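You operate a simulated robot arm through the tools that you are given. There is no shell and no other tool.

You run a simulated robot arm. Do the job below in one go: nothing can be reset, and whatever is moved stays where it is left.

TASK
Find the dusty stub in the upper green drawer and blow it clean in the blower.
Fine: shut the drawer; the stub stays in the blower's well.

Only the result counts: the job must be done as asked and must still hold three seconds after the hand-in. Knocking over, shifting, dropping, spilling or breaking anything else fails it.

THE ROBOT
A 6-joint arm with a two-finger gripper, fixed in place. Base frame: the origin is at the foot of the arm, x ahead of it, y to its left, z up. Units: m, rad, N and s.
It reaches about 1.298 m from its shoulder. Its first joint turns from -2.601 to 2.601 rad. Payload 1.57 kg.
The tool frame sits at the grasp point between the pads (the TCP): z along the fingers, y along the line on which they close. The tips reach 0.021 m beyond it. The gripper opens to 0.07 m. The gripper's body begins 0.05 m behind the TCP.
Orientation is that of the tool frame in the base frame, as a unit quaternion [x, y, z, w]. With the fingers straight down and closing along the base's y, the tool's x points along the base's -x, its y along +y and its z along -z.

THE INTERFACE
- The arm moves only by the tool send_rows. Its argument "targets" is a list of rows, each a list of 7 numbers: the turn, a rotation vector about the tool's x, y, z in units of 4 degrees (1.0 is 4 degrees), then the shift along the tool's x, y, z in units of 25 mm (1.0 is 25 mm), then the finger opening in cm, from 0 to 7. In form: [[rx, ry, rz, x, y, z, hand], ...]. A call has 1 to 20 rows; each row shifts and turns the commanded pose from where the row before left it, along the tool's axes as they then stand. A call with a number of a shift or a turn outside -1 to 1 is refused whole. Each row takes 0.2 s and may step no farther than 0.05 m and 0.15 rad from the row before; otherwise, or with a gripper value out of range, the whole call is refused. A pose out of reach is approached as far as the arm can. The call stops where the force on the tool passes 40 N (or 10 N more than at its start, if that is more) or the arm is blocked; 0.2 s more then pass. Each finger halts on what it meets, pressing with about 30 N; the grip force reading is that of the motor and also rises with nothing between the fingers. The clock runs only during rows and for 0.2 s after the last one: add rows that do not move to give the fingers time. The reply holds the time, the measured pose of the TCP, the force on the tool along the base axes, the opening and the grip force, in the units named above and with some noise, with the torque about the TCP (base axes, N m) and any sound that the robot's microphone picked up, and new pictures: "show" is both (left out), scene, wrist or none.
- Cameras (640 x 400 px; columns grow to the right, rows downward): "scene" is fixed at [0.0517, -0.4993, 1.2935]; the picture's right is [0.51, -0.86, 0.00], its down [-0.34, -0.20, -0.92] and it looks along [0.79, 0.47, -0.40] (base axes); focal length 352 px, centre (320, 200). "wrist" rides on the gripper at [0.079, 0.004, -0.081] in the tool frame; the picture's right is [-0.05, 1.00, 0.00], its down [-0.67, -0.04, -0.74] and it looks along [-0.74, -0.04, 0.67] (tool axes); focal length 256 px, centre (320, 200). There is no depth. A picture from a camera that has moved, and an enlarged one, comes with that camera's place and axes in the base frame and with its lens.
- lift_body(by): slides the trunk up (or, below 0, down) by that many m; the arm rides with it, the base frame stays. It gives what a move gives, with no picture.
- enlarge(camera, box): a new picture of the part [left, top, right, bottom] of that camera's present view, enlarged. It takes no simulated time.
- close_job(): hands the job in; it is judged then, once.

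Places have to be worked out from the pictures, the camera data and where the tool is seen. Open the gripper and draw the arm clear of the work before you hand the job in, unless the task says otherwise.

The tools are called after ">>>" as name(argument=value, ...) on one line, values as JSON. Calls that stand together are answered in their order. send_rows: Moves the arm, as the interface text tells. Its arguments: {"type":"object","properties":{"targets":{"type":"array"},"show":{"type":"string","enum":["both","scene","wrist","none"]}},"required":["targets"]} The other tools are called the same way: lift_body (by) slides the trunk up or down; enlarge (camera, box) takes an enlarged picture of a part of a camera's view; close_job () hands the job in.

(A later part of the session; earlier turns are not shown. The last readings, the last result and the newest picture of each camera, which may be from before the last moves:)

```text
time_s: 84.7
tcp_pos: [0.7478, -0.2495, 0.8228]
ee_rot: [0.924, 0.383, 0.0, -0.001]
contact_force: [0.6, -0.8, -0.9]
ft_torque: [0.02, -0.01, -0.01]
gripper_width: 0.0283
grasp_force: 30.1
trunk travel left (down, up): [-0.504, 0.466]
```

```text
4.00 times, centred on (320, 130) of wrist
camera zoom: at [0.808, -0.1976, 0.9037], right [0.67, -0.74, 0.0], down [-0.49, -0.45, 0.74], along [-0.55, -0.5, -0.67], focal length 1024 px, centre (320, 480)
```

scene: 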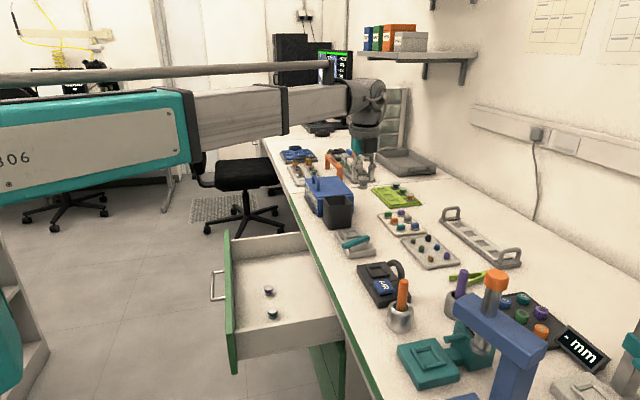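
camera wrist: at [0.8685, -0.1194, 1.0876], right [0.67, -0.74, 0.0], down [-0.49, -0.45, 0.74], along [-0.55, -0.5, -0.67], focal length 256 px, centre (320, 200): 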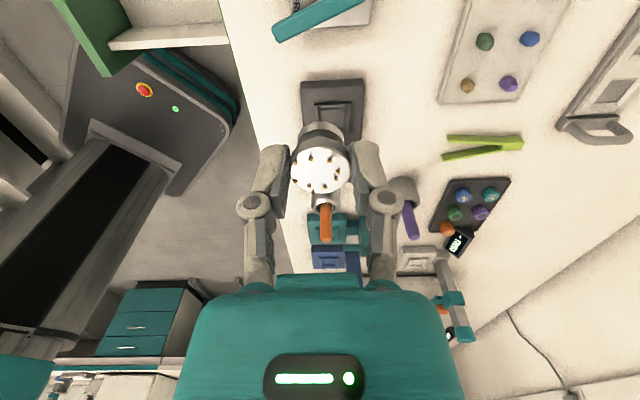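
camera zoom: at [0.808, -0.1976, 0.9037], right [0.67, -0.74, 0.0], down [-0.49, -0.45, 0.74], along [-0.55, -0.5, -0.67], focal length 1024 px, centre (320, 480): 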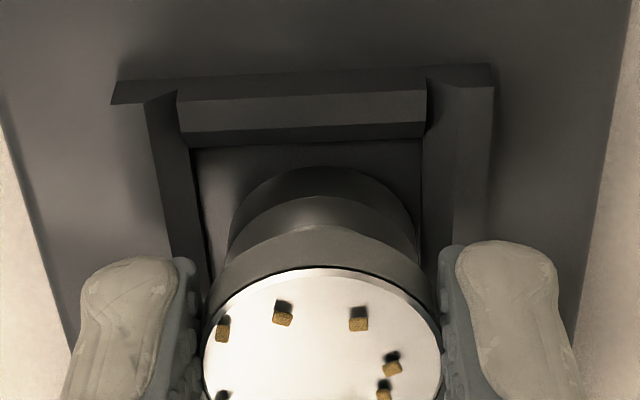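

No contact force yet and the base is hovering inside the frame outline. I'll enlarge further for a final check before the last few millimetres.

>>> enlarge(camera="scene", box=[368, 262, 394, 280])

>>> enlarge(camera="wrist", box=[280, 90, 360, 140])

```text
16.00 times, centred on (381, 271) of scene
camera zoom: at [0.0517, -0.4993, 1.2935], right [0.51, -0.86, 0.0], down [-0.34, -0.2, -0.92], along [0.79, 0.47, -0.4], focal length 5640 px, centre (-656, -936)
```

zoom: 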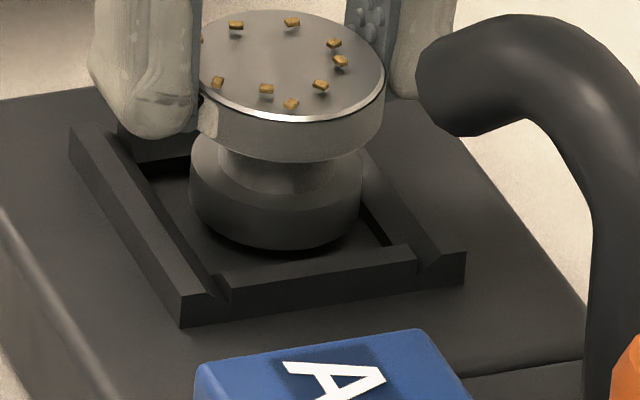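

```text
8.00 times, centred on (320, 115) of wrist
camera zoom: at [0.808, -0.1976, 0.9037], right [0.67, -0.74, 0.0], down [-0.49, -0.45, 0.74], along [-0.55, -0.5, -0.67], focal length 2048 px, centre (320, 880)
```

zoom: 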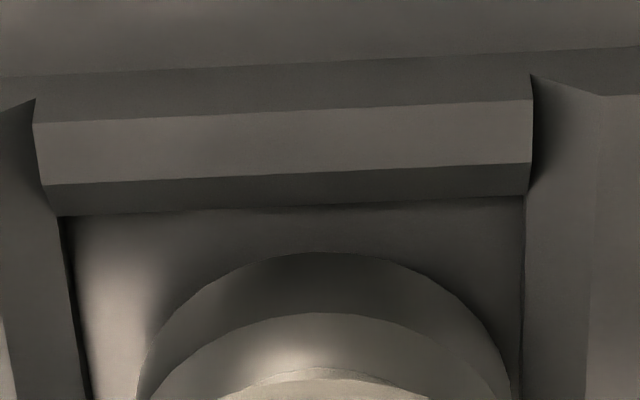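

The base looks centred in the frame opening from both sides. I'll lower in 2 mm steps, reading the vertical force.

>>> lift_body(by=-0.002)

>>> lift_body(by=-0.002)

>>> enlarge(camera="scene", box=[368, 262, 394, 280])

>>> enlarge(camera="wrist", box=[240, 80, 400, 180])

```text
time_s: 85.2
tcp_pos: [0.749, -0.25, 0.8211]
ee_rot: [0.924, 0.383, 0.0, 0.0]
contact_force: [0.1, -0.3, -1.0]
ft_torque: [-0.03, 0.0, 0.01]
gripper_width: 0.0283
grasp_force: 29.5
trunk travel left (down, up): [-0.502, 0.468]
```

```text
time_s: 85.8
tcp_pos: [0.7488, -0.2507, 0.8189]
ee_rot: [0.924, 0.383, -0.001, 0.0]
contact_force: [3.3, -1.7, 13.0]
ft_torque: [-0.09, -0.05, 0.04]
gripper_width: 0.0283
grasp_force: 30.1
trunk travel left (down, up): [-0.5, 0.47]
```

```text
16.00 times, centred on (381, 271) of scene
camera zoom: at [0.0517, -0.4993, 1.2935], right [0.51, -0.86, 0.0], down [-0.34, -0.2, -0.92], along [0.79, 0.47, -0.4], focal length 5640 px, centre (-656, -936)
```

zoom: 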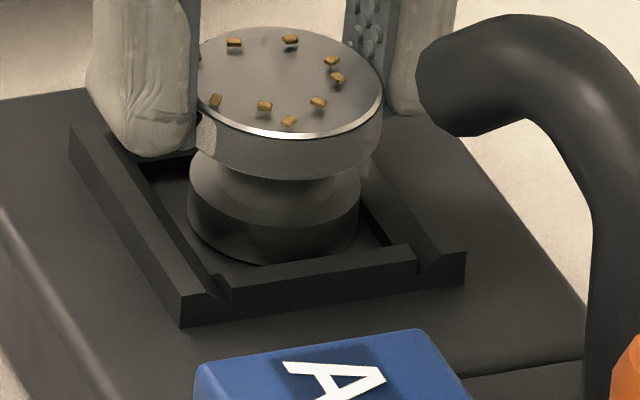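

```text
4.00 times, centred on (320, 130) of wrist
camera zoom: at [0.8077, -0.1975, 0.9007], right [0.67, -0.74, 0.0], down [-0.5, -0.45, 0.74], along [-0.55, -0.5, -0.67], focal length 1024 px, centre (320, 480)
```

zoom: 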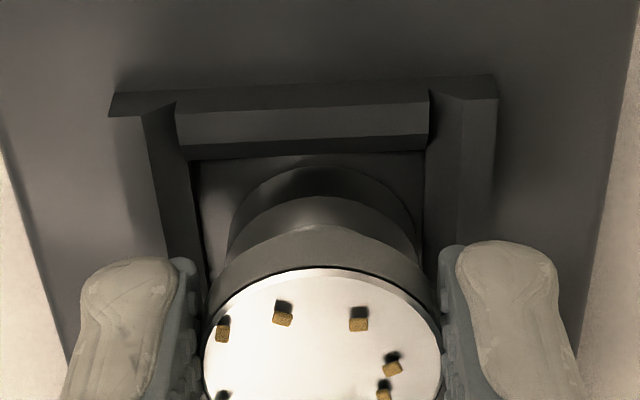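

Contact: 13 N upward at TCP z=0.819, but I can't yet tell whether that is the floor or a chamfer. I'll enlarge both sides of the base in the wrist view to see how it sits in the frame.

>>> enlarge(camera="wrist", box=[280, 105, 360, 155])

>>> enlarge(camera="scene", box=[374, 268, 390, 280])

```text
8.00 times, centred on (320, 130) of wrist
camera zoom: at [0.8077, -0.1975, 0.9007], right [0.67, -0.74, 0.0], down [-0.5, -0.45, 0.74], along [-0.55, -0.5, -0.67], focal length 2048 px, centre (320, 760)
```

zoom: 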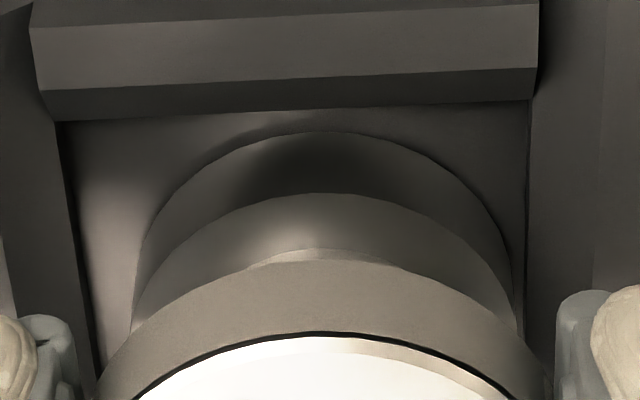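

```text
16.00 times, centred on (382, 274) of scene
camera zoom: at [0.0517, -0.4993, 1.2935], right [0.51, -0.86, 0.0], down [-0.34, -0.2, -0.92], along [0.79, 0.47, -0.4], focal length 5640 px, centre (-672, -984)
```

zoom: 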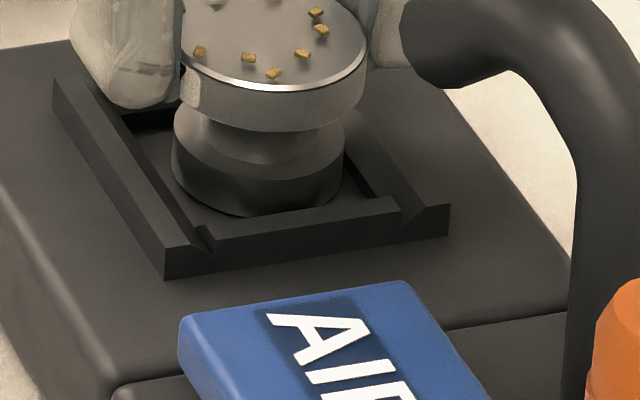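

The base is inside the frame with small gaps all round (about 0.5–2.7 mm), and the near bar now occludes its lower edge, so it is seated on the floor. I'll open the fingers to release it.

>>> send_rows(targets=[[0, 0, 0, 0, 0, 0, 3.2], [0, 0, 0, 0, 0, 0, 4], [0, 0, 0, 0, 0, 0, 5], [0, 0, 0, 0, 0, 0, 5], [0, 0, 0, 0, 0, 0, 5]], show="both")

>>> enlarge(camera="scene", box=[360, 250, 400, 280])

>>> enlarge(camera="wrist", box=[240, 80, 400, 180])

```text
time_s: 87.0
tcp_pos: [0.7473, -0.251, 0.8191]
ee_rot: [0.924, 0.383, 0.0, 0.0]
contact_force: [0.0, -0.4, 0.8]
ft_torque: [-0.02, -0.04, 0.02]
gripper_width: 0.0503
grasp_force: 0.0
trunk travel left (down, up): [-0.5, 0.47]
camera wrist: at [0.808, -0.1975, 0.8997], right [0.67, -0.74, 0.0], down [-0.49, -0.45, 0.74], along [-0.55, -0.5, -0.67], focal length 256 px, centre (320, 200)
```

scene: 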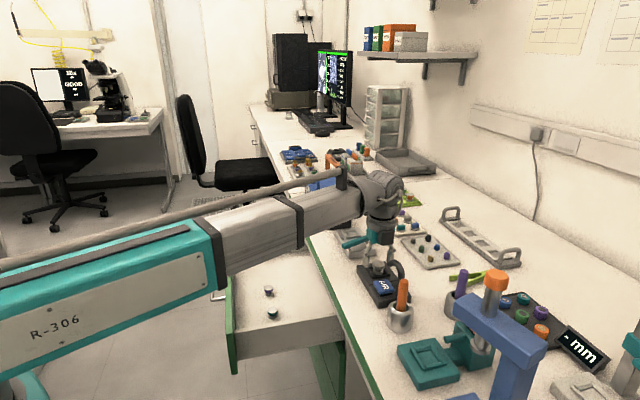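
wrist: 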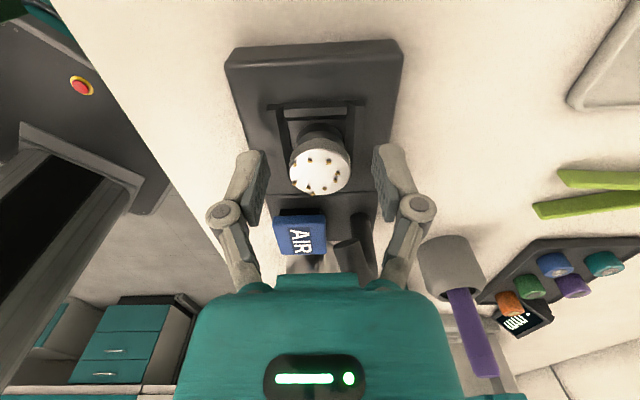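

```text
13.33 times, centred on (380, 265) of scene
camera zoom: at [0.0517, -0.4993, 1.2935], right [0.51, -0.86, 0.0], down [-0.34, -0.2, -0.92], along [0.79, 0.47, -0.4], focal length 4700 px, centre (-480, -667)
```

zoom: 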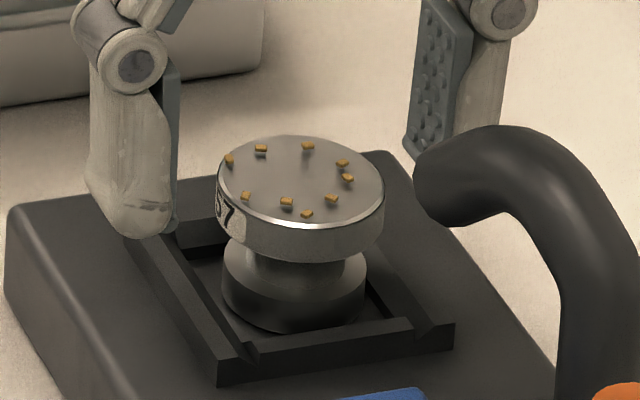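

```text
4.00 times, centred on (320, 130) of wrist
camera zoom: at [0.808, -0.1975, 0.8997], right [0.67, -0.74, 0.0], down [-0.49, -0.45, 0.74], along [-0.55, -0.5, -0.67], focal length 1024 px, centre (320, 480)
```

zoom: 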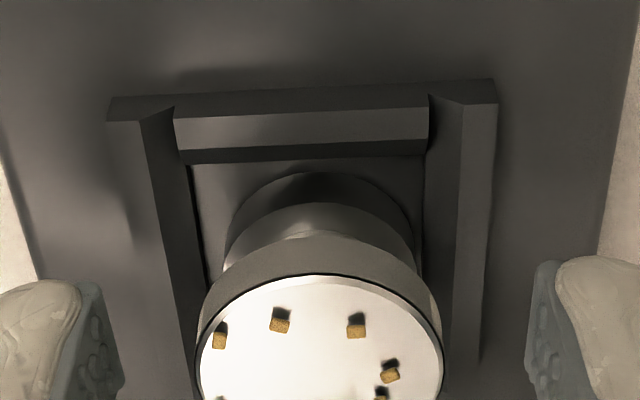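

The stub stands level in the well and the fingers are clear of it. I'll raise 8 cm, close the fingers and shift over the AIR button (u≈0.281, v≈0.685, top z≈0.80), staying clear of the hose.

>>> lift_body(by=0.08)

>>> send_rows(targets=[[0, 0, 0, 0, 0, 0, 0], [0, 0, 0, 0, 0, 0, 0], [0, 0, 0, 0, -0.3, 0, 0], [0, 0, 0, -0.7, -0.3, 0, 0], [0, 0, 0, -0.7, -0.3, 0, 0], [0, 0, 0, -0.7, 0, 0, 0], [0, 0, 0, -0.7, 0, 0, 0], [0, 0, 0, 0, 0, 0, 0]], show="both")

>>> enlarge(camera="scene", box=[355, 230, 425, 310])

>>> enlarge(camera="wrist", box=[220, 60, 420, 200])

```text
time_s: 88.1
tcp_pos: [0.7492, -0.2509, 0.8984]
ee_rot: [0.923, 0.384, 0.0, -0.001]
contact_force: [0.3, 0.4, 0.5]
ft_torque: [0.01, -0.02, 0.03]
gripper_width: 0.0499
grasp_force: 0.0
trunk travel left (down, up): [-0.58, 0.39]
```

```text
time_s: 89.9
tcp_pos: [0.6833, -0.2851, 0.8989]
ee_rot: [0.924, 0.383, 0.0, -0.001]
contact_force: [0.4, 1.1, -0.2]
ft_torque: [0.0, -0.01, 0.0]
gripper_width: 0.0
grasp_force: 28.3
trunk travel left (down, up): [-0.58, 0.39]
camera wrist: at [0.7428, -0.2316, 0.9798], right [0.67, -0.74, 0.0], down [-0.49, -0.45, 0.74], along [-0.55, -0.5, -0.67], focal length 256 px, centre (320, 200)
```

scene: 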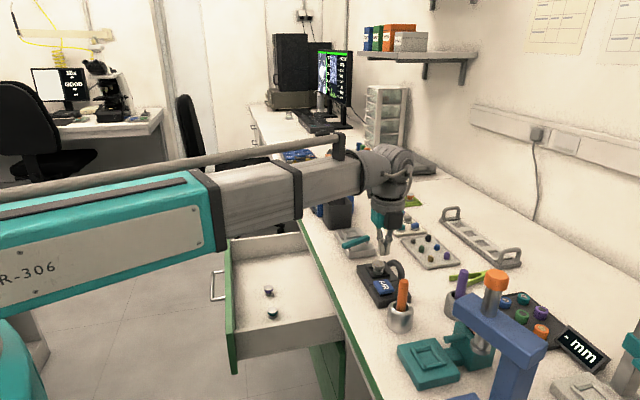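
wrist: 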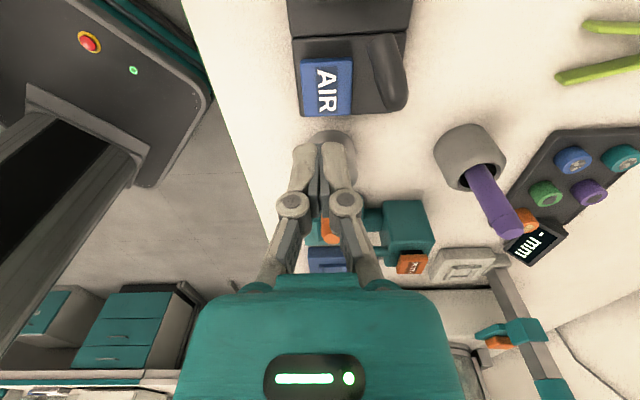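

```text
5.00 times, centred on (390, 270) of scene
camera zoom: at [0.0517, -0.4993, 1.2935], right [0.51, -0.86, 0.0], down [-0.34, -0.2, -0.92], along [0.79, 0.47, -0.4], focal length 1763 px, centre (-30, -150)
```

zoom: 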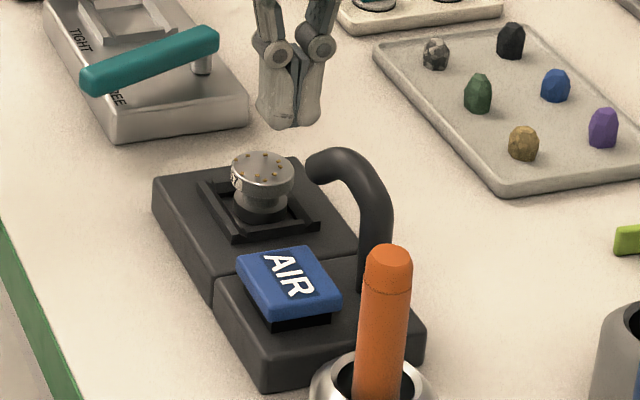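

```text
2.86 times, centred on (320, 130) of wrist
camera zoom: at [0.7428, -0.2316, 0.9798], right [0.67, -0.74, 0.0], down [-0.49, -0.45, 0.74], along [-0.55, -0.5, -0.67], focal length 731 px, centre (320, 400)
```

zoom: 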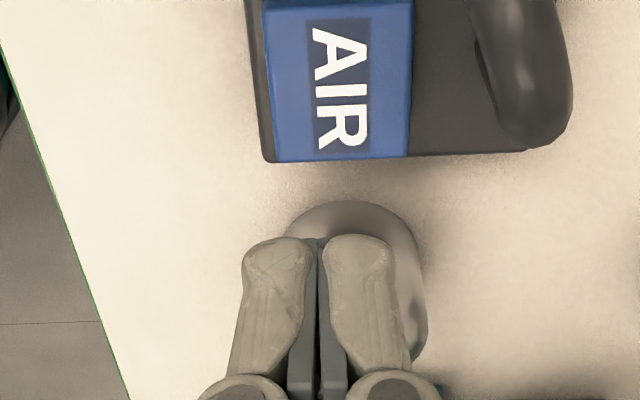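

The closed fingertips are at u=0.282, v=0.685, over the AIR button (centre ≈0.281, 0.689) and well clear of the hose. I'll lower 7 cm to just above it.

>>> lift_body(by=-0.07)

>>> enlarge(camera="scene", box=[355, 230, 425, 310])

>>> enlarge(camera="wrist", box=[220, 60, 420, 200])

```text
time_s: 91.0
tcp_pos: [0.6837, -0.2847, 0.8289]
ee_rot: [0.923, 0.384, 0.0, -0.001]
contact_force: [-0.3, 0.2, 1.0]
ft_torque: [0.0, 0.01, 0.01]
gripper_width: 0.0002
grasp_force: 29.2
trunk travel left (down, up): [-0.51, 0.46]
```

```text
5.00 times, centred on (390, 270) of scene
camera zoom: at [0.0517, -0.4993, 1.2935], right [0.51, -0.86, 0.0], down [-0.34, -0.2, -0.92], along [0.79, 0.47, -0.4], focal length 1763 px, centre (-30, -150)
```

zoom: 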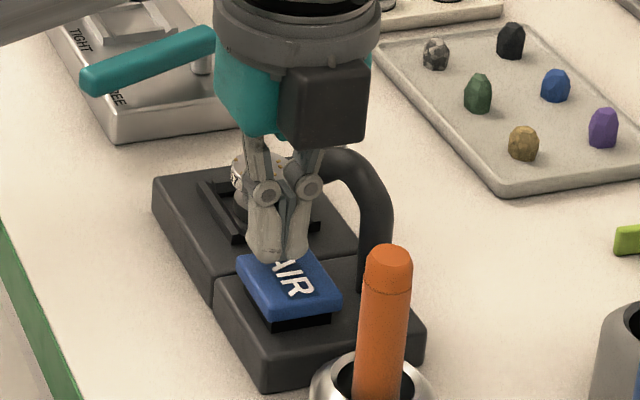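

```text
2.86 times, centred on (320, 130) of wrist
camera zoom: at [0.7429, -0.2315, 0.9098], right [0.67, -0.74, 0.0], down [-0.49, -0.45, 0.74], along [-0.55, -0.5, -0.67], focal length 731 px, centre (320, 400)
```

zoom: 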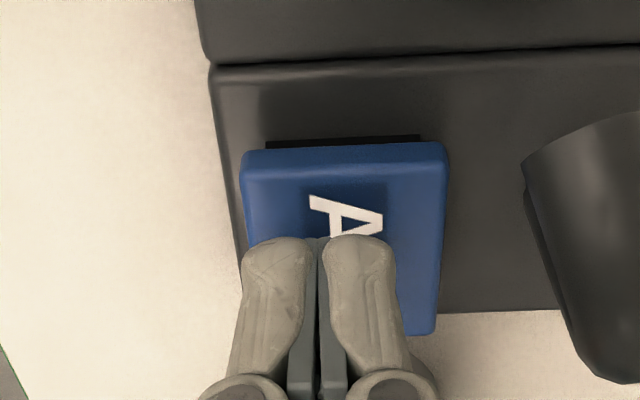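

The tips are just above the button's centre. I'll press down in small steps, watching force and sound.

>>> lift_body(by=-0.006)

>>> lift_body(by=-0.003)

>>> lift_body(by=-0.002)

```text
time_s: 91.5
tcp_pos: [0.6834, -0.2842, 0.8215]
ee_rot: [0.924, 0.384, 0.0, -0.001]
contact_force: [0.2, -0.4, 0.0]
ft_torque: [-0.03, -0.01, 0.0]
gripper_width: 0.0
grasp_force: 28.8
trunk travel left (down, up): [-0.504, 0.466]
```

```text
time_s: 92.1
tcp_pos: [0.6832, -0.2847, 0.8196]
ee_rot: [0.924, 0.383, 0.0, -0.001]
contact_force: [0.4, 0.4, 0.4]
ft_torque: [0.0, 0.02, 0.04]
gripper_width: 0.006
grasp_force: 28.4
trunk travel left (down, up): [-0.501, 0.469]
```

```text
time_s: 92.6
tcp_pos: [0.6835, -0.2839, 0.8172]
ee_rot: [0.924, 0.383, 0.0, -0.002]
contact_force: [-0.3, 0.5, 1.9]
ft_torque: [0.01, 0.04, -0.01]
gripper_width: 0.006
grasp_force: 29.0
trunk travel left (down, up): [-0.499, 0.471]
```

The fingers read 6 mm apart now, so something may have wedged between them. I'll look closely before pressing further.

>>> enlarge(camera="wrist", box=[270, 100, 370, 200])

>>> enlarge(camera="scene", box=[365, 250, 405, 290])

```text
4.00 times, centred on (320, 150) of wrist
camera zoom: at [0.7429, -0.2315, 0.8988], right [0.67, -0.74, 0.0], down [-0.49, -0.45, 0.74], along [-0.55, -0.5, -0.67], focal length 1024 px, centre (320, 400)
```

zoom: 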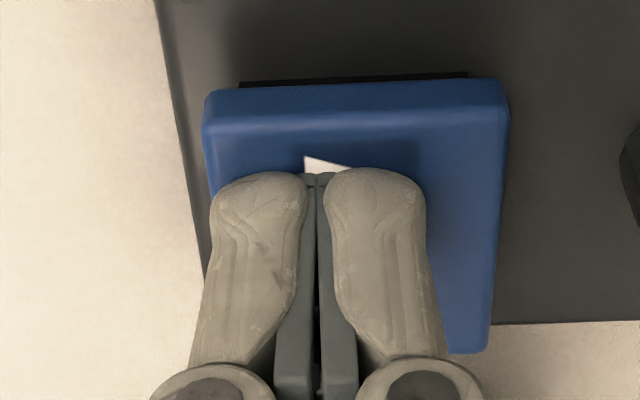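

```text
10.00 times, centred on (385, 270) of scene
camera zoom: at [0.0517, -0.4993, 1.2935], right [0.51, -0.86, 0.0], down [-0.34, -0.2, -0.92], along [0.79, 0.47, -0.4], focal length 3525 px, centre (-330, -500)
```

zoom: 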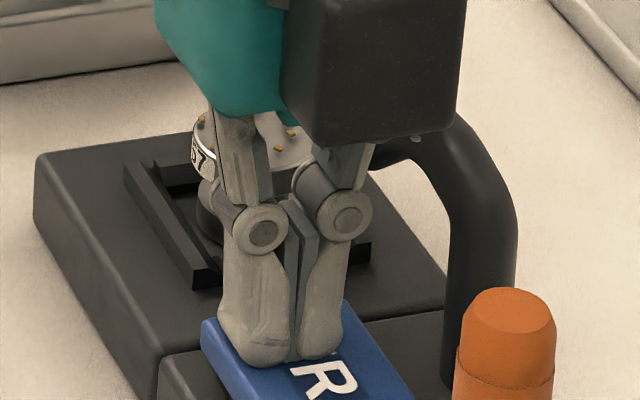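

The pads look closed and simply rest on the button (1.9 N), so nothing is caught between them. I'll continue pressing in 2 mm steps.

>>> lift_body(by=-0.002)

>>> lift_body(by=-0.002)

>>> enlarge(camera="scene", box=[355, 230, 425, 310])

```text
time_s: 93.1
tcp_pos: [0.6825, -0.2847, 0.816]
ee_rot: [0.923, 0.384, 0.001, -0.002]
contact_force: [0.7, 0.2, 3.1]
ft_torque: [-0.02, -0.02, 0.0]
gripper_width: 0.006
grasp_force: 28.3
trunk travel left (down, up): [-0.497, 0.473]
```

```text
time_s: 93.6
tcp_pos: [0.684, -0.2853, 0.8132]
ee_rot: [0.924, 0.383, 0.0, -0.001]
contact_force: [0.7, -0.7, 3.6]
ft_torque: [0.02, -0.01, 0.01]
gripper_width: 0.0059
grasp_force: 28.0
trunk travel left (down, up): [-0.495, 0.475]
heard: click
```

```text
5.00 times, centred on (390, 270) of scene
camera zoom: at [0.0517, -0.4993, 1.2935], right [0.51, -0.86, 0.0], down [-0.34, -0.2, -0.92], along [0.79, 0.47, -0.4], focal length 1763 px, centre (-30, -150)
```

zoom: 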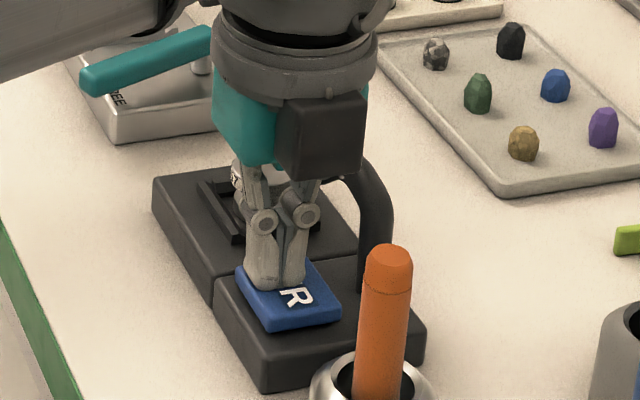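

A click was heard, so the button is down. I'll hold it for about three seconds while listening, and look at the stub.

>>> send_rows(targets=[[0, 0, 0, 0, 0, 0, 0], [0, 0, 0, 0, 0, 0, 0], [0, 0, 0, 0, 0, 0, 0], [0, 0, 0, 0, 0, 0, 0], [0, 0, 0, 0, 0, 0, 0], [0, 0, 0, 0, 0, 0, 0], [0, 0, 0, 0, 0, 0, 0], [0, 0, 0, 0, 0, 0, 0], [0, 0, 0, 0, 0, 0, 0], [0, 0, 0, 0, 0, 0, 0], [0, 0, 0, 0, 0, 0, 0], [0, 0, 0, 0, 0, 0, 0], [0, 0, 0, 0, 0, 0, 0], [0, 0, 0, 0, 0, 0, 0], [0, 0, 0, 0, 0, 0, 0]], show="wrist")

>>> enlarge(camera="scene", box=[365, 250, 405, 290])

```text
time_s: 96.8
tcp_pos: [0.6832, -0.2852, 0.8134]
ee_rot: [0.923, 0.384, 0.0, -0.001]
contact_force: [-0.1, -0.3, 3.1]
ft_torque: [-0.02, -0.02, 0.01]
gripper_width: 0.0061
grasp_force: 28.8
trunk travel left (down, up): [-0.495, 0.475]
camera wrist: at [0.7427, -0.2315, 0.895], right [0.67, -0.74, 0.0], down [-0.49, -0.45, 0.74], along [-0.55, -0.5, -0.67], focal length 256 px, centre (320, 200)
```

wrist: 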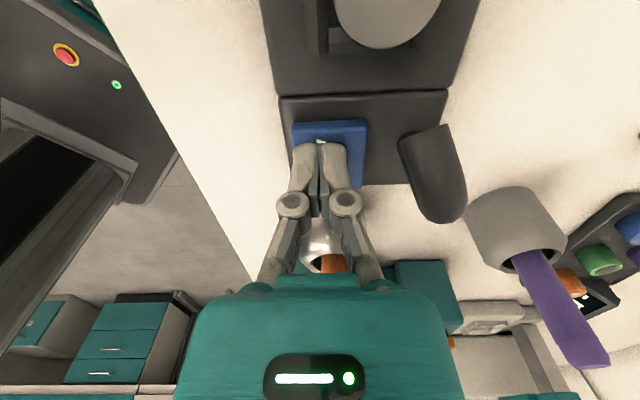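

```text
10.00 times, centred on (385, 270) of scene
camera zoom: at [0.0517, -0.4993, 1.2935], right [0.51, -0.86, 0.0], down [-0.34, -0.2, -0.92], along [0.79, 0.47, -0.4], focal length 3525 px, centre (-330, -500)
```

zoom: 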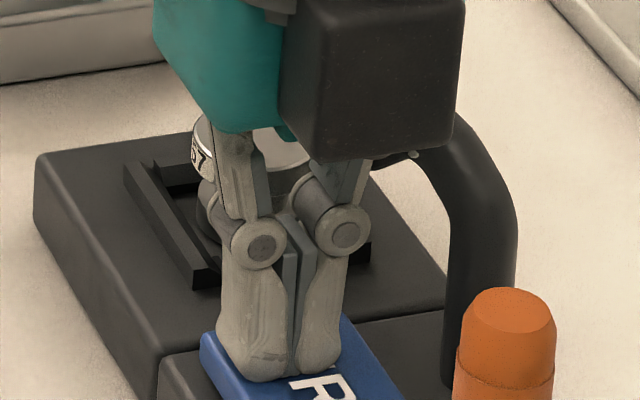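

The visible part of the stub's top shows no specks now. I'll raise off the button and look at the stub properly.

>>> lift_body(by=0.12)

>>> enlarge(camera="scene", box=[355, 245, 415, 300])

>>> enlarge(camera="wrist", box=[220, 0, 420, 130])

```text
time_s: 98.3
tcp_pos: [0.6831, -0.2844, 0.9343]
ee_rot: [0.923, 0.384, 0.0, -0.001]
contact_force: [0.4, 1.0, -0.2]
ft_torque: [-0.05, -0.02, 0.0]
gripper_width: 0.0
grasp_force: 28.6
trunk travel left (down, up): [-0.615, 0.355]
```

```text
7.27 times, centred on (385, 272) of scene
camera zoom: at [0.0517, -0.4993, 1.2935], right [0.51, -0.86, 0.0], down [-0.34, -0.2, -0.92], along [0.79, 0.47, -0.4], focal length 2564 px, centre (-153, -327)
```

zoom: 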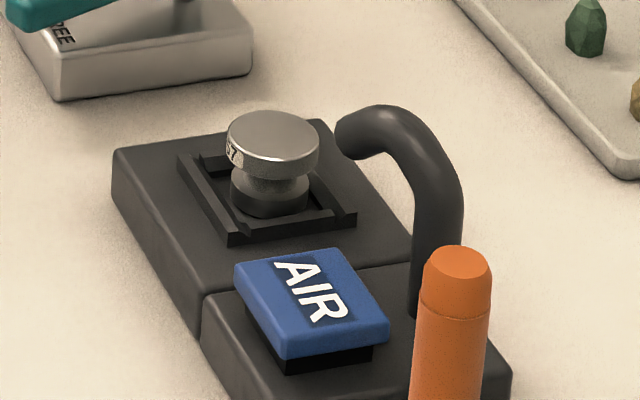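

```text
3.08 times, centred on (320, 65) of wrist
camera zoom: at [0.743, -0.2316, 1.0147], right [0.67, -0.74, 0.0], down [-0.49, -0.45, 0.74], along [-0.55, -0.5, -0.67], focal length 788 px, centre (320, 615)
```

zoom: 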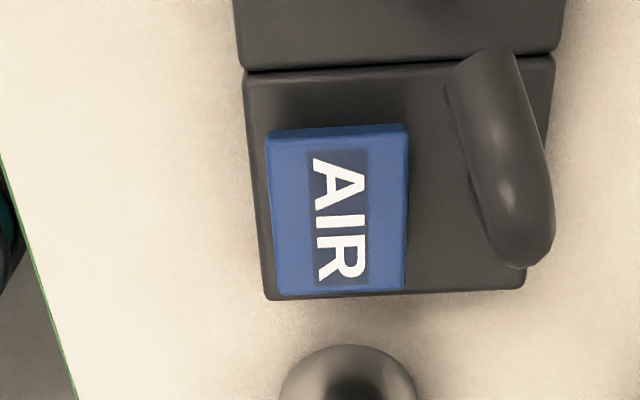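

The stub is clean now and sits upright in the well, and the AIR button has popped back up. Next is the drawer: I'll draw the arm out from over the bench, keeping height, to a spot in front of the drawer.

>>> send_rows(targets=[[0, 0, 0, 0, -1, 0, 0], [0, 0, 0, 0, -1, 0, 0], [0, 0, 0, 0, -1, 0, 0], [0, 0, 0, 0, -1, 0, 0], [0, 0, 0, 0, -1, 0, 0], [0, 0, 0, 0, -1, 0, 0], [0, 0, 0, 0, -1, 0, 0], [0, 0, 0, 0, -1, 0, 0], [0, 0, 0, 0, -1, 0, 0], [0, 0, 0, 0, 0, 0, 0]], show="none")

>>> send_rows(targets=[[0, 0, 0, 0.758, -0.968, 0, 4], [0, 0, 0, 0.758, -0.968, 0, 7], [0, 0, 0, 0.758, -0.968, 0, 7], [0, 0, 0, 0.758, -0.968, 0, 7], [0, 0, 0, 0.758, -0.968, 0, 7], [0, 0, 0, 0.758, -0.968, 0, 7], [0, 0, 0, 0.758, -0.968, 0, 7], [0, 0, 0, 0.758, -0.968, 0, 7], [0, 0, 0, 0.758, -0.968, 0, 7], [0, 0, 0, 0.758, -0.968, 0, 7], [0, 0, 0, 0.758, -0.968, 0, 7], [0, 0, 0, 0.758, -0.968, 0, 7], [0, 0, 0, 0.758, -0.968, 0, 7], [0, 0, 0, 0.758, -0.968, 0, 7], [0, 0, 0, 0.758, -0.968, 0, 7], [0, 0, 0, 0.758, -0.968, 0, 7], [0, 0, 0, 0.758, -0.968, 0, 7], [0, 0, 0, 0.758, -0.968, 0, 7], [0, 0, 0, 0.758, -0.968, 0, 7], [0, 0, 0, 0, 0, 0, 7]], show="both")

```text
time_s: 100.5
tcp_pos: [0.5248, -0.1261, 0.9332]
ee_rot: [0.923, 0.384, -0.001, -0.002]
contact_force: [-0.4, -0.2, -0.5]
ft_torque: [0.01, 0.0, 0.01]
gripper_width: 0.0
grasp_force: 28.0
trunk travel left (down, up): [-0.615, 0.355]
```

```text
time_s: 104.7
tcp_pos: [0.534, 0.3909, 0.9323]
ee_rot: [0.919, 0.394, -0.001, -0.004]
contact_force: [-0.4, 0.5, 0.5]
ft_torque: [-0.02, 0.0, -0.01]
gripper_width: 0.07
grasp_force: 0.1
out of reach, approached as far as the arm can: row 1, 2, 3, 4, 5, 15, 16, 17, 18, 19
trunk travel left (down, up): [-0.615, 0.355]
camera wrist: at [0.5915, 0.4447, 1.0147], right [0.69, -0.73, -0.01], down [-0.48, -0.46, 0.74], along [-0.55, -0.51, -0.67], focal length 256 px, centre (320, 200)
```

scene: 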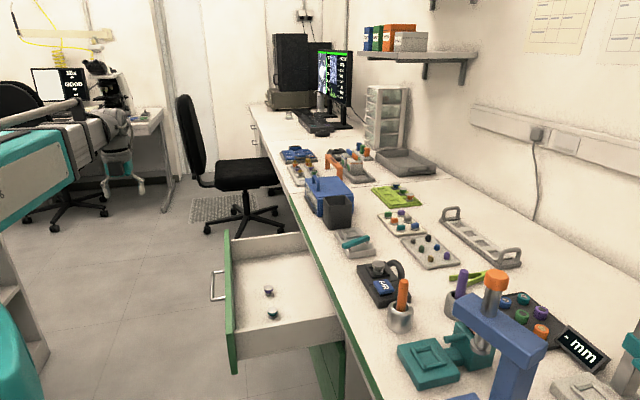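
wrist: 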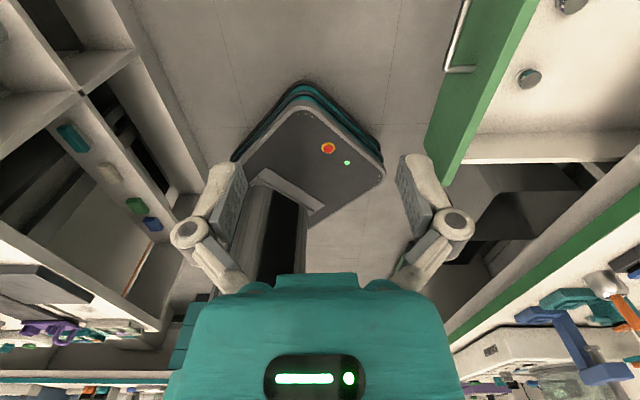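

I reached u≈0.654, v≈0.10, but the reach warnings suggest the wrist roll is near its limit in this orientation. I'll rotate back 180° to the earlier orientation (tool x = -e), which worked for the handle.

>>> send_rows(targets=[[0, 0, -1, 0, 0, 0, 7], [0, 0, -1, 0, 0, 0, 7], [0, 0, -1, 0, 0, 0, 7], [0, 0, -1, 0, 0, 0, 7], [0, 0, -1, 0, 0, 0, 7], [0, 0, -1, 0, 0, 0, 7], [0, 0, -1, 0, 0, 0, 7], [0, 0, -1, 0, 0, 0, 7], [0, 0, -1, 0, 0, 0, 7], [0, 0, -1, 0, 0, 0, 7], [0, 0, -1, 0, 0, 0, 7], [0, 0, -1, 0, 0, 0, 7], [0, 0, -1, 0, 0, 0, 7], [0, 0, -1, 0, 0, 0, 7], [0, 0, -1, 0, 0, 0, 7], [0, 0, -1, 0, 0, 0, 7], [0, 0, -1, 0, 0, 0, 7], [0, 0, -1, 0, 0, 0, 7], [0, 0, -1, 0, 0, 0, 7], [0, 0, -1, 0, 0, 0, 7]], show="none")

>>> send_rows(targets=[[0, 0, -1, 0, 0, 0, 7], [0, 0, -1, 0, 0, 0, 7], [0, 0, -1, 0, 0, 0, 7], [0, 0, -1, 0, 0, 0, 7], [0, 0, -1, 0, 0, 0, 7], [0, 0, -1, 0, 0, 0, 7], [0, 0, -1, 0, 0, 0, 7], [0, 0, -1, 0, 0, 0, 7], [0, 0, -1, 0, 0, 0, 7], [0, 0, -1, 0, 0, 0, 7], [0, 0, -1, 0, 0, 0, 7], [0, 0, -1, 0, 0, 0, 7], [0, 0, -1, 0, 0, 0, 7], [0, 0, -1, 0, 0, 0, 7], [0, 0, -1, 0, 0, 0, 7], [0, 0, -1, 0, 0, 0, 7], [0, 0, -1, 0, 0, 0, 7], [0, 0, -1, 0, 0, 0, 7], [0, 0, -1, 0, 0, 0, 7], [0, 0, -1, 0, 0, 0, 7]], show="none")

```text
time_s: 108.9
tcp_pos: [0.5333, 0.39, 0.9345]
ee_rot: [0.46, 0.888, 0.001, -0.001]
contact_force: [-0.6, -0.3, -0.9]
ft_torque: [-0.02, 0.01, 0.0]
gripper_width: 0.07
grasp_force: 0.1
trunk travel left (down, up): [-0.615, 0.355]
```

```text
time_s: 113.1
tcp_pos: [0.5311, 0.3901, 0.9331]
ee_rot: [-0.218, 0.976, 0.002, 0.0]
contact_force: [0.6, -0.3, 0.4]
ft_torque: [0.0, 0.01, 0.04]
gripper_width: 0.0699
grasp_force: 0.0
trunk travel left (down, up): [-0.615, 0.355]
```

The tool x is at 205°, so 20° remains. I'll finish the turn and move back to v≈0, u≈0.64, ready to pitch the fingers forward.

>>> send_rows(targets=[[0, 0, -0.99, 0, 0, 0, 7], [0, 0, -0.99, 0, 0, 0, 7], [0, 0, -0.99, 0, 0, 0, 7], [0, 0, -0.99, 0, 0, 0, 7], [0, 0, -0.99, 0, 0, 0, 7], [0, 0, 0, 0.11, 1, 0, 7], [0, 0, 0, 0.11, 1, 0, 7], [0, 0, 0, 0.11, 1, 0, 7], [0, 0, 0, 0.11, 1, 0, 7], [0, 0, 0, 0, 0, 0, 7]], show="none")

>>> send_rows(targets=[[1, 0, 0, 0, -0.525, 0, 7], [1, 0, 0, 0, -0.525, 0, 7], [1, 0, 0, 0, -0.525, 0, 7], [1, 0, 0, 0, -0.525, 0, 7], [1, 0, 0, 0, -0.525, 0, 7], [1, 0, 0, 0, -0.525, 0, 7], [1, 0, 0, 0, -0.525, 0, 7], [1, 0, 0, 0, -0.525, 0, 7], [1, 0, 0, 0, -0.525, 0, 7], [1, 0, 0, 0, -0.525, 0, 7], [1, 0, 0, 0, -0.525, 0, 7], [1, 0, 0, 0, -0.525, 0, 7], [1, 0, 0, 0, -0.525, 0, 7], [1, 0, 0, 0, -0.525, 0, 7], [1, 0, 0, 0, -0.525, 0, 7], [1, 0, 0, 0, -0.525, 0, 7], [1, 0, 0, 0, -0.525, 0, 7], [1, 0, 0, 0, -0.525, 0, 7], [1, 0, 0, 0, -0.525, 0, 7], [1, 0, 0, 0, -0.525, 0, 7]], show="none")

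>>> send_rows(targets=[[0.83, 0, 0, 0, -0.44, 0, 7], [0.83, 0, 0, 0, -0.44, 0, 7], [0.83, 0, 0, 0, -0.44, 0, 7], [0, 0, 0, 0, 0, 0, 7]], show="both")

```text
time_s: 115.3
tcp_pos: [0.4527, 0.4527, 0.9337]
ee_rot: [-0.381, 0.924, 0.001, -0.001]
contact_force: [0.1, 0.0, 0.0]
ft_torque: [0.01, 0.01, 0.0]
gripper_width: 0.0699
grasp_force: 0.0
trunk travel left (down, up): [-0.615, 0.355]
```

```text
time_s: 119.5
tcp_pos: [0.5883, 0.3175, 1.087]
ee_rot: [-0.293, 0.708, -0.594, 0.245]
contact_force: [-1.2, -0.2, 0.7]
ft_torque: [-0.01, 0.04, 0.0]
gripper_width: 0.0701
grasp_force: 0.0
out of reach, approached as far as the arm can: row 8
trunk travel left (down, up): [-0.615, 0.355]
```

```text
time_s: 120.5
tcp_pos: [0.5916, 0.3152, 1.1189]
ee_rot: [-0.27, 0.654, -0.653, 0.269]
contact_force: [0.2, -0.2, -0.2]
ft_torque: [-0.01, 0.0, -0.02]
gripper_width: 0.0702
grasp_force: 0.1
trunk travel left (down, up): [-0.615, 0.355]
camera wrist: at [0.4791, 0.3167, 1.1153], right [0.04, 0.04, -1.0], down [-0.05, 1.0, 0.04], along [1.0, 0.05, 0.04], focal length 256 px, centre (320, 200)
```

scene: 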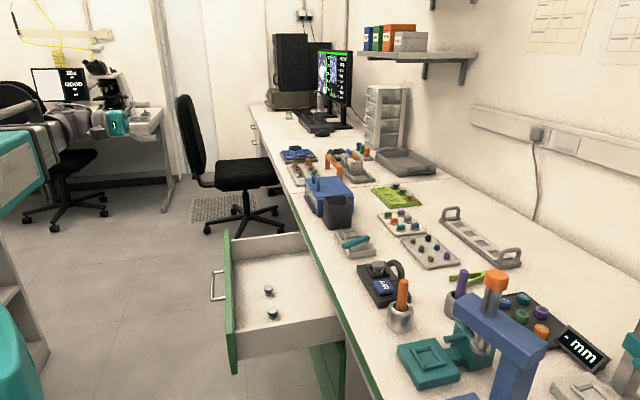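
wrist: 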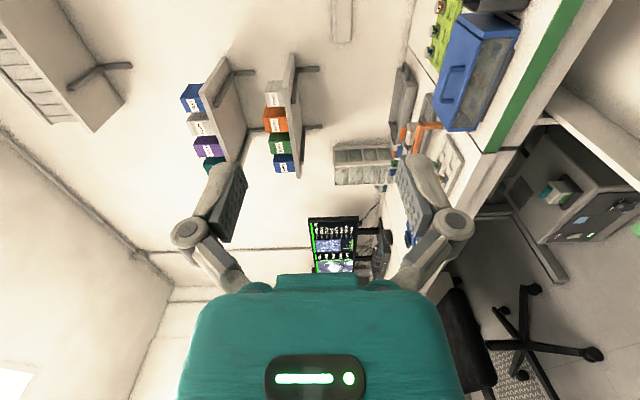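

The fingers point horizontally at the drawer from u=0.641, v=0.195, with the bar at v≈0.278, so there are about 6 cm of clearance. I'll lower to the bar height (z≈0.605).

>>> lift_body(by=-0.4)

>>> lift_body(by=-0.113)

>>> enlarge(camera="wrist", box=[0, 0, 640, 400])

>>> enlarge(camera="scene", box=[80, 200, 340, 400])

```text
time_s: 124.4
tcp_pos: [0.5916, 0.3154, 0.7183]
ee_rot: [-0.27, 0.654, -0.653, 0.27]
contact_force: [-0.1, 1.0, 0.5]
ft_torque: [-0.02, 0.0, 0.03]
gripper_width: 0.0697
grasp_force: 0.1
trunk travel left (down, up): [-0.215, 0.755]
```

```text
time_s: 125.8
tcp_pos: [0.5913, 0.3138, 0.607]
ee_rot: [-0.27, 0.654, -0.653, 0.27]
contact_force: [0.3, -0.5, 0.4]
ft_torque: [-0.06, -0.01, -0.01]
gripper_width: 0.0698
grasp_force: 0.1
trunk travel left (down, up): [-0.102, 0.868]
```

```text
1.00 times, centred on (320, 200) of wrist (not enlarged: the box is as wide or as high as the picture)
camera zoom: at [0.4791, 0.3167, 0.6022], right [0.04, 0.04, -1.0], down [-0.05, 1.0, 0.04], along [1.0, 0.05, 0.04], focal length 256 px, centre (320, 200)
```

zoom: 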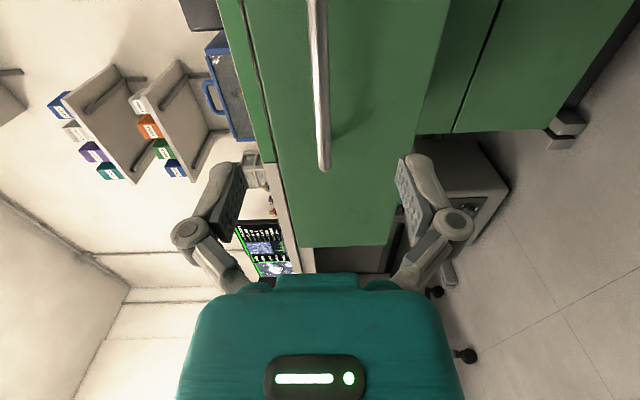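

```text
2.00 times, centred on (210, 300) of scene
camera zoom: at [0.0517, -0.4993, 1.2935], right [0.51, -0.86, 0.0], down [-0.34, -0.2, -0.92], along [0.79, 0.47, -0.4], focal length 705 px, centre (540, 0)
```

zoom: 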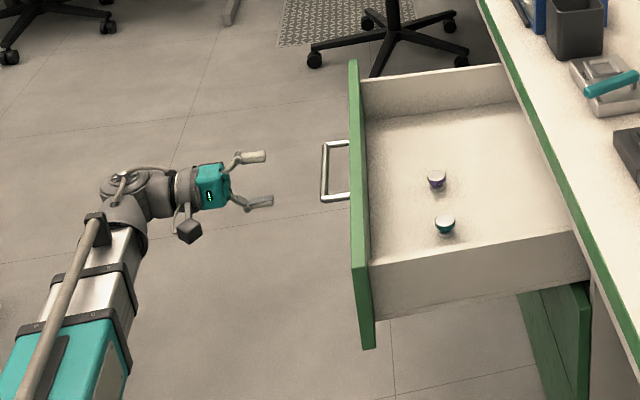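

This matches the view I had when I let go of the bar. I'll advance 8.2 cm to straddle the bar and close on it.

>>> send_rows(targets=[[0, 0, 0, 0, 0, 0.817, 7], [0, 0, 0, 0, 0, 0.817, 7], [0, 0, 0, 0, 0, 0.817, 7], [0, 0, 0, 0, 0, 0.817, 7], [0, 0, 0, 0, 0, 0, 7], [0, 0, 0, 0, 0, 0, 0], [0, 0, 0, 0, 0, 0, 0], [0, 0, 0, 0, 0, 0, 0], [0, 0, 0, 0, 0, 0, 0], [0, 0, 0, 0, 0, 0, 0], [0, 0, 0, 0, 0, 0, 0]], show="wrist")

```text
time_s: 128.2
tcp_pos: [0.6494, 0.2577, 0.6054]
ee_rot: [-0.271, 0.656, -0.651, 0.27]
contact_force: [-4.5, -3.2, -17.0]
ft_torque: [0.17, 0.11, 0.35]
gripper_width: 0.0112
grasp_force: 32.2
trunk travel left (down, up): [-0.102, 0.868]
camera wrist: at [0.5369, 0.2593, 0.6014], right [0.03, 0.04, -1.0], down [-0.05, 1.0, 0.04], along [1.0, 0.05, 0.04], focal length 256 px, centre (320, 200)
```

wrist: 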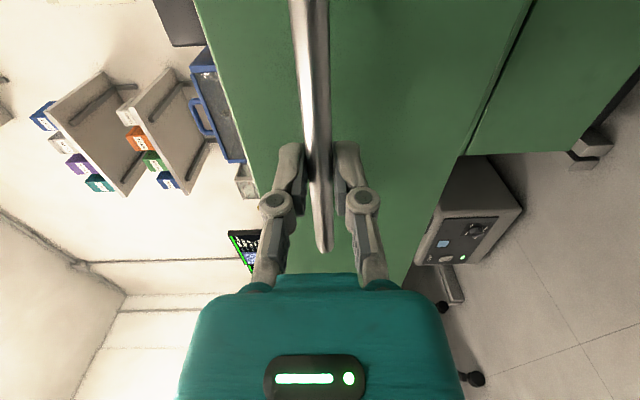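

The bar is held, with a 17 N downward pull from a slight height mismatch. I'll lower the trunk 1.5 mm to relax it.

>>> lift_body(by=-0.0015)

```text
time_s: 128.7
tcp_pos: [0.6494, 0.2566, 0.6043]
ee_rot: [0.27, -0.653, 0.653, -0.271]
contact_force: [-2.1, -3.0, -5.1]
ft_torque: [-0.03, 0.0, -0.34]
gripper_width: 0.0118
grasp_force: 31.8
trunk travel left (down, up): [-0.1, 0.87]
```

The load is down to 5 N. I'll push the drawer in by 0.14 m and check forces.

>>> send_rows(targets=[[0, 0, 0, 0, 0, 0.2, 0], [0, 0, 0, 0, 0, 0.4, 0], [0, 0, 0, 0, 0, 0.4, 0], [0, 0, 0, 0, 0, 0.4, 0], [0, 0, 0, 0, 0, 0.4, 0], [0, 0, 0, 0, 0, 0.4, 0], [0, 0, 0, 0, 0, 0.4, 0], [0, 0, 0, 0, 0, 0.4, 0], [0, 0, 0, 0, 0, 0.4, 0], [0, 0, 0, 0, 0, 0.4, 0], [0, 0, 0, 0, 0, 0.4, 0], [0, 0, 0, 0, 0, 0.4, 0], [0, 0, 0, 0, 0, 0.4, 0], [0, 0, 0, 0, 0, 0.4, 0], [0, 0, 0, 0, 0, 0.2, 0]], show="scene")

```text
time_s: 131.9
tcp_pos: [0.7491, 0.1589, 0.606]
ee_rot: [-0.271, 0.654, -0.653, 0.27]
contact_force: [-2.4, -1.7, 2.9]
ft_torque: [-0.04, -0.01, -0.74]
gripper_width: 0.0118
grasp_force: 32.1
trunk travel left (down, up): [-0.1, 0.87]
```

scene: 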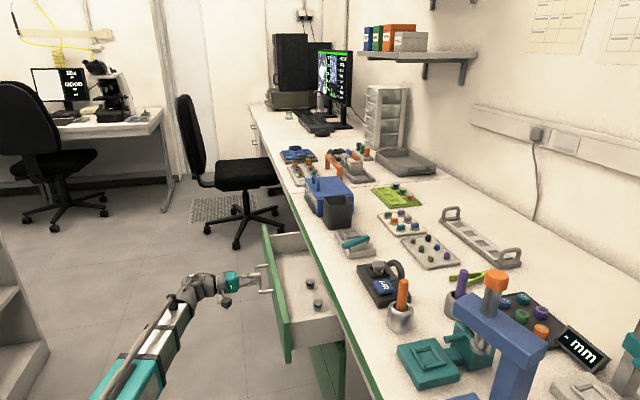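

The drawer is closing smoothly (TCP v=0.417, closed position ≈0.570). I'll push another 0.14 m.

>>> send_rows(targets=[[0, 0, 0, 0, 0, 0.2, 0], [0, 0, 0, 0, 0, 0.4, 0], [0, 0, 0, 0, 0, 0.4, 0], [0, 0, 0, 0, 0, 0.4, 0], [0, 0, 0, 0, 0, 0.4, 0], [0, 0, 0, 0, 0, 0.4, 0], [0, 0, 0, 0, 0, 0.4, 0], [0, 0, 0, 0, 0, 0.4, 0], [0, 0, 0, 0, 0, 0.4, 0], [0, 0, 0, 0, 0, 0.4, 0], [0, 0, 0, 0, 0, 0.4, 0], [0, 0, 0, 0, 0, 0.4, 0], [0, 0, 0, 0, 0, 0.4, 0], [0, 0, 0, 0, 0, 0.4, 0], [0, 0, 0, 0, 0, 0.2, 0]], show="both")

```text
time_s: 135.1
tcp_pos: [0.8467, 0.0607, 0.6053]
ee_rot: [-0.271, 0.653, -0.653, 0.271]
contact_force: [15.7, 10.7, 12.3]
ft_torque: [-0.14, -0.09, -0.4]
gripper_width: 0.0111
grasp_force: 32.5
trunk travel left (down, up): [-0.1, 0.87]
camera wrist: at [0.7342, 0.0615, 0.6011], right [0.04, 0.04, -1.0], down [-0.06, 1.0, 0.04], along [1.0, 0.05, 0.04], focal length 256 px, centre (320, 200)
```

scene: 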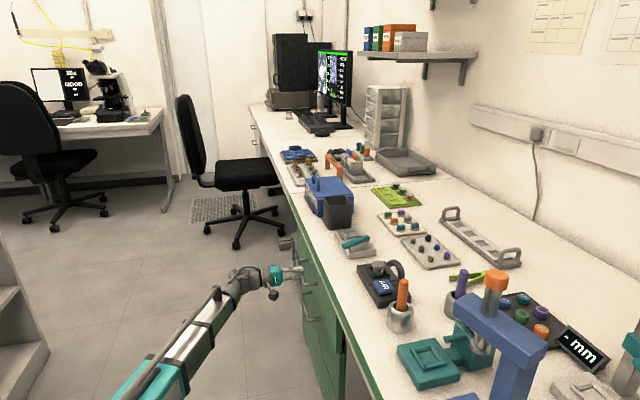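
wrist: 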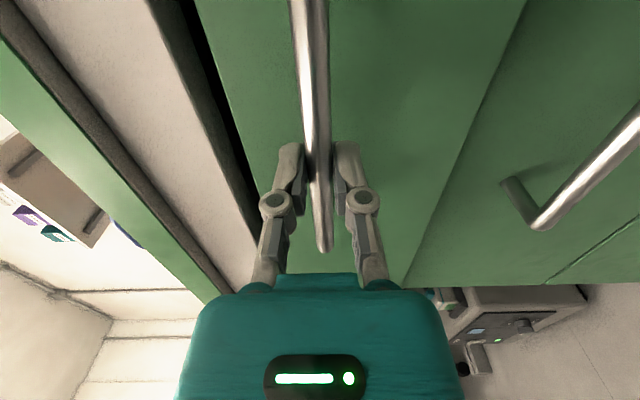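

Only about 1.5 cm of travel remains, with some side load. I'll relieve the side load slightly and push the last bit slowly.

>>> send_rows(targets=[[0, 0, 0, -0.04, 0, 0, 0], [0, 0, 0, 0, 0, 0.15, 0], [0, 0, 0, 0, 0, 0.15, 0], [0, 0, 0, 0, 0, 0.15, 0], [0, 0, 0, 0, 0, 0.1, 0]], show="wrist")

```text
time_s: 136.3
tcp_pos: [0.8562, 0.0519, 0.6043]
ee_rot: [-0.27, 0.655, -0.652, 0.27]
contact_force: [-14.7, 16.5, 4.4]
ft_torque: [-0.09, -0.04, 0.02]
gripper_width: 0.0117
grasp_force: 32.1
trunk travel left (down, up): [-0.1, 0.87]
camera wrist: at [0.7429, 0.0528, 0.6011], right [0.04, 0.04, -1.0], down [-0.05, 1.0, 0.04], along [1.0, 0.05, 0.04], focal length 256 px, centre (320, 200)
```

wrist: 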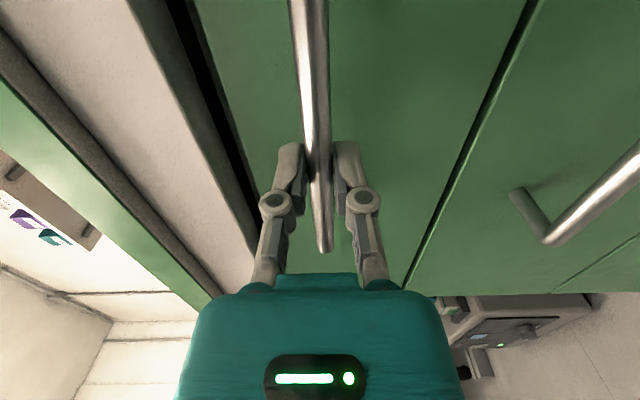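

There is 22 N of resistance along -v with the TCP at v=0.569, essentially the original closed position, so the drawer is at its stop. I'll press 1 mm more to confirm it is hard-seated.

>>> send_rows(targets=[[0, 0, 0, 0, 0, 0.05, 0], [0, 0, 0, 0, 0, 0, 0]], show="scene")

>>> enlarge(camera="scene", box=[260, 220, 360, 340])

```text
time_s: 136.9
tcp_pos: [0.8572, 0.0494, 0.6056]
ee_rot: [-0.271, 0.655, -0.652, 0.27]
contact_force: [-19.3, 12.5, -0.4]
ft_torque: [-0.03, 0.03, -0.01]
gripper_width: 0.0115
grasp_force: 32.3
trunk travel left (down, up): [-0.1, 0.87]
```

scene: 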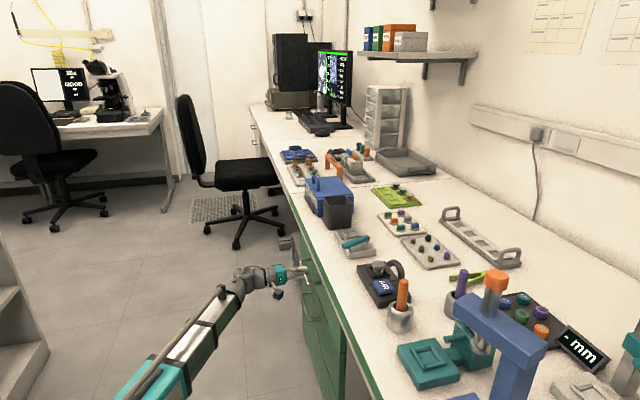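

```text
3.33 times, centred on (310, 280) of scene
camera zoom: at [0.0517, -0.4993, 1.2935], right [0.51, -0.86, 0.0], down [-0.34, -0.2, -0.92], along [0.79, 0.47, -0.4], focal length 1175 px, centre (353, -67)
```

zoom: 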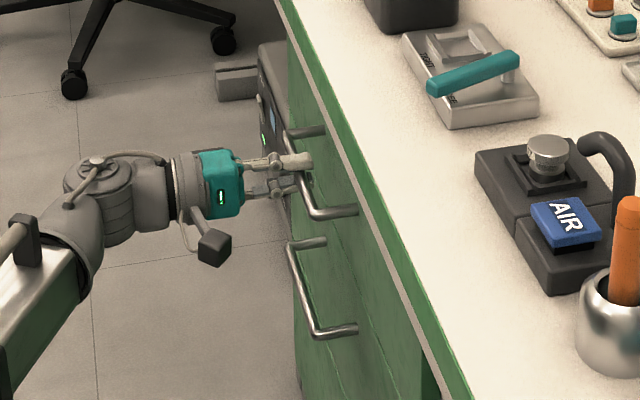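

The force stayed at about 22 N while the TCP advanced slightly, so it may still be moving against friction. I'll push another 2 mm and compare.

>>> send_rows(targets=[[0, 0, 0, 0, 0, 0.04, 0], [0, 0, 0, 0, 0, 0.04, 0], [0, 0, 0, 0, 0, 0, 0]], show="none")

```text
time_s: 137.7
tcp_pos: [0.859, 0.0478, 0.6053]
ee_rot: [-0.27, 0.654, -0.653, 0.271]
contact_force: [-15.8, 15.8, -2.0]
ft_torque: [0.03, 0.03, -0.04]
gripper_width: 0.011
grasp_force: 31.8
trunk travel left (down, up): [-0.1, 0.87]
```

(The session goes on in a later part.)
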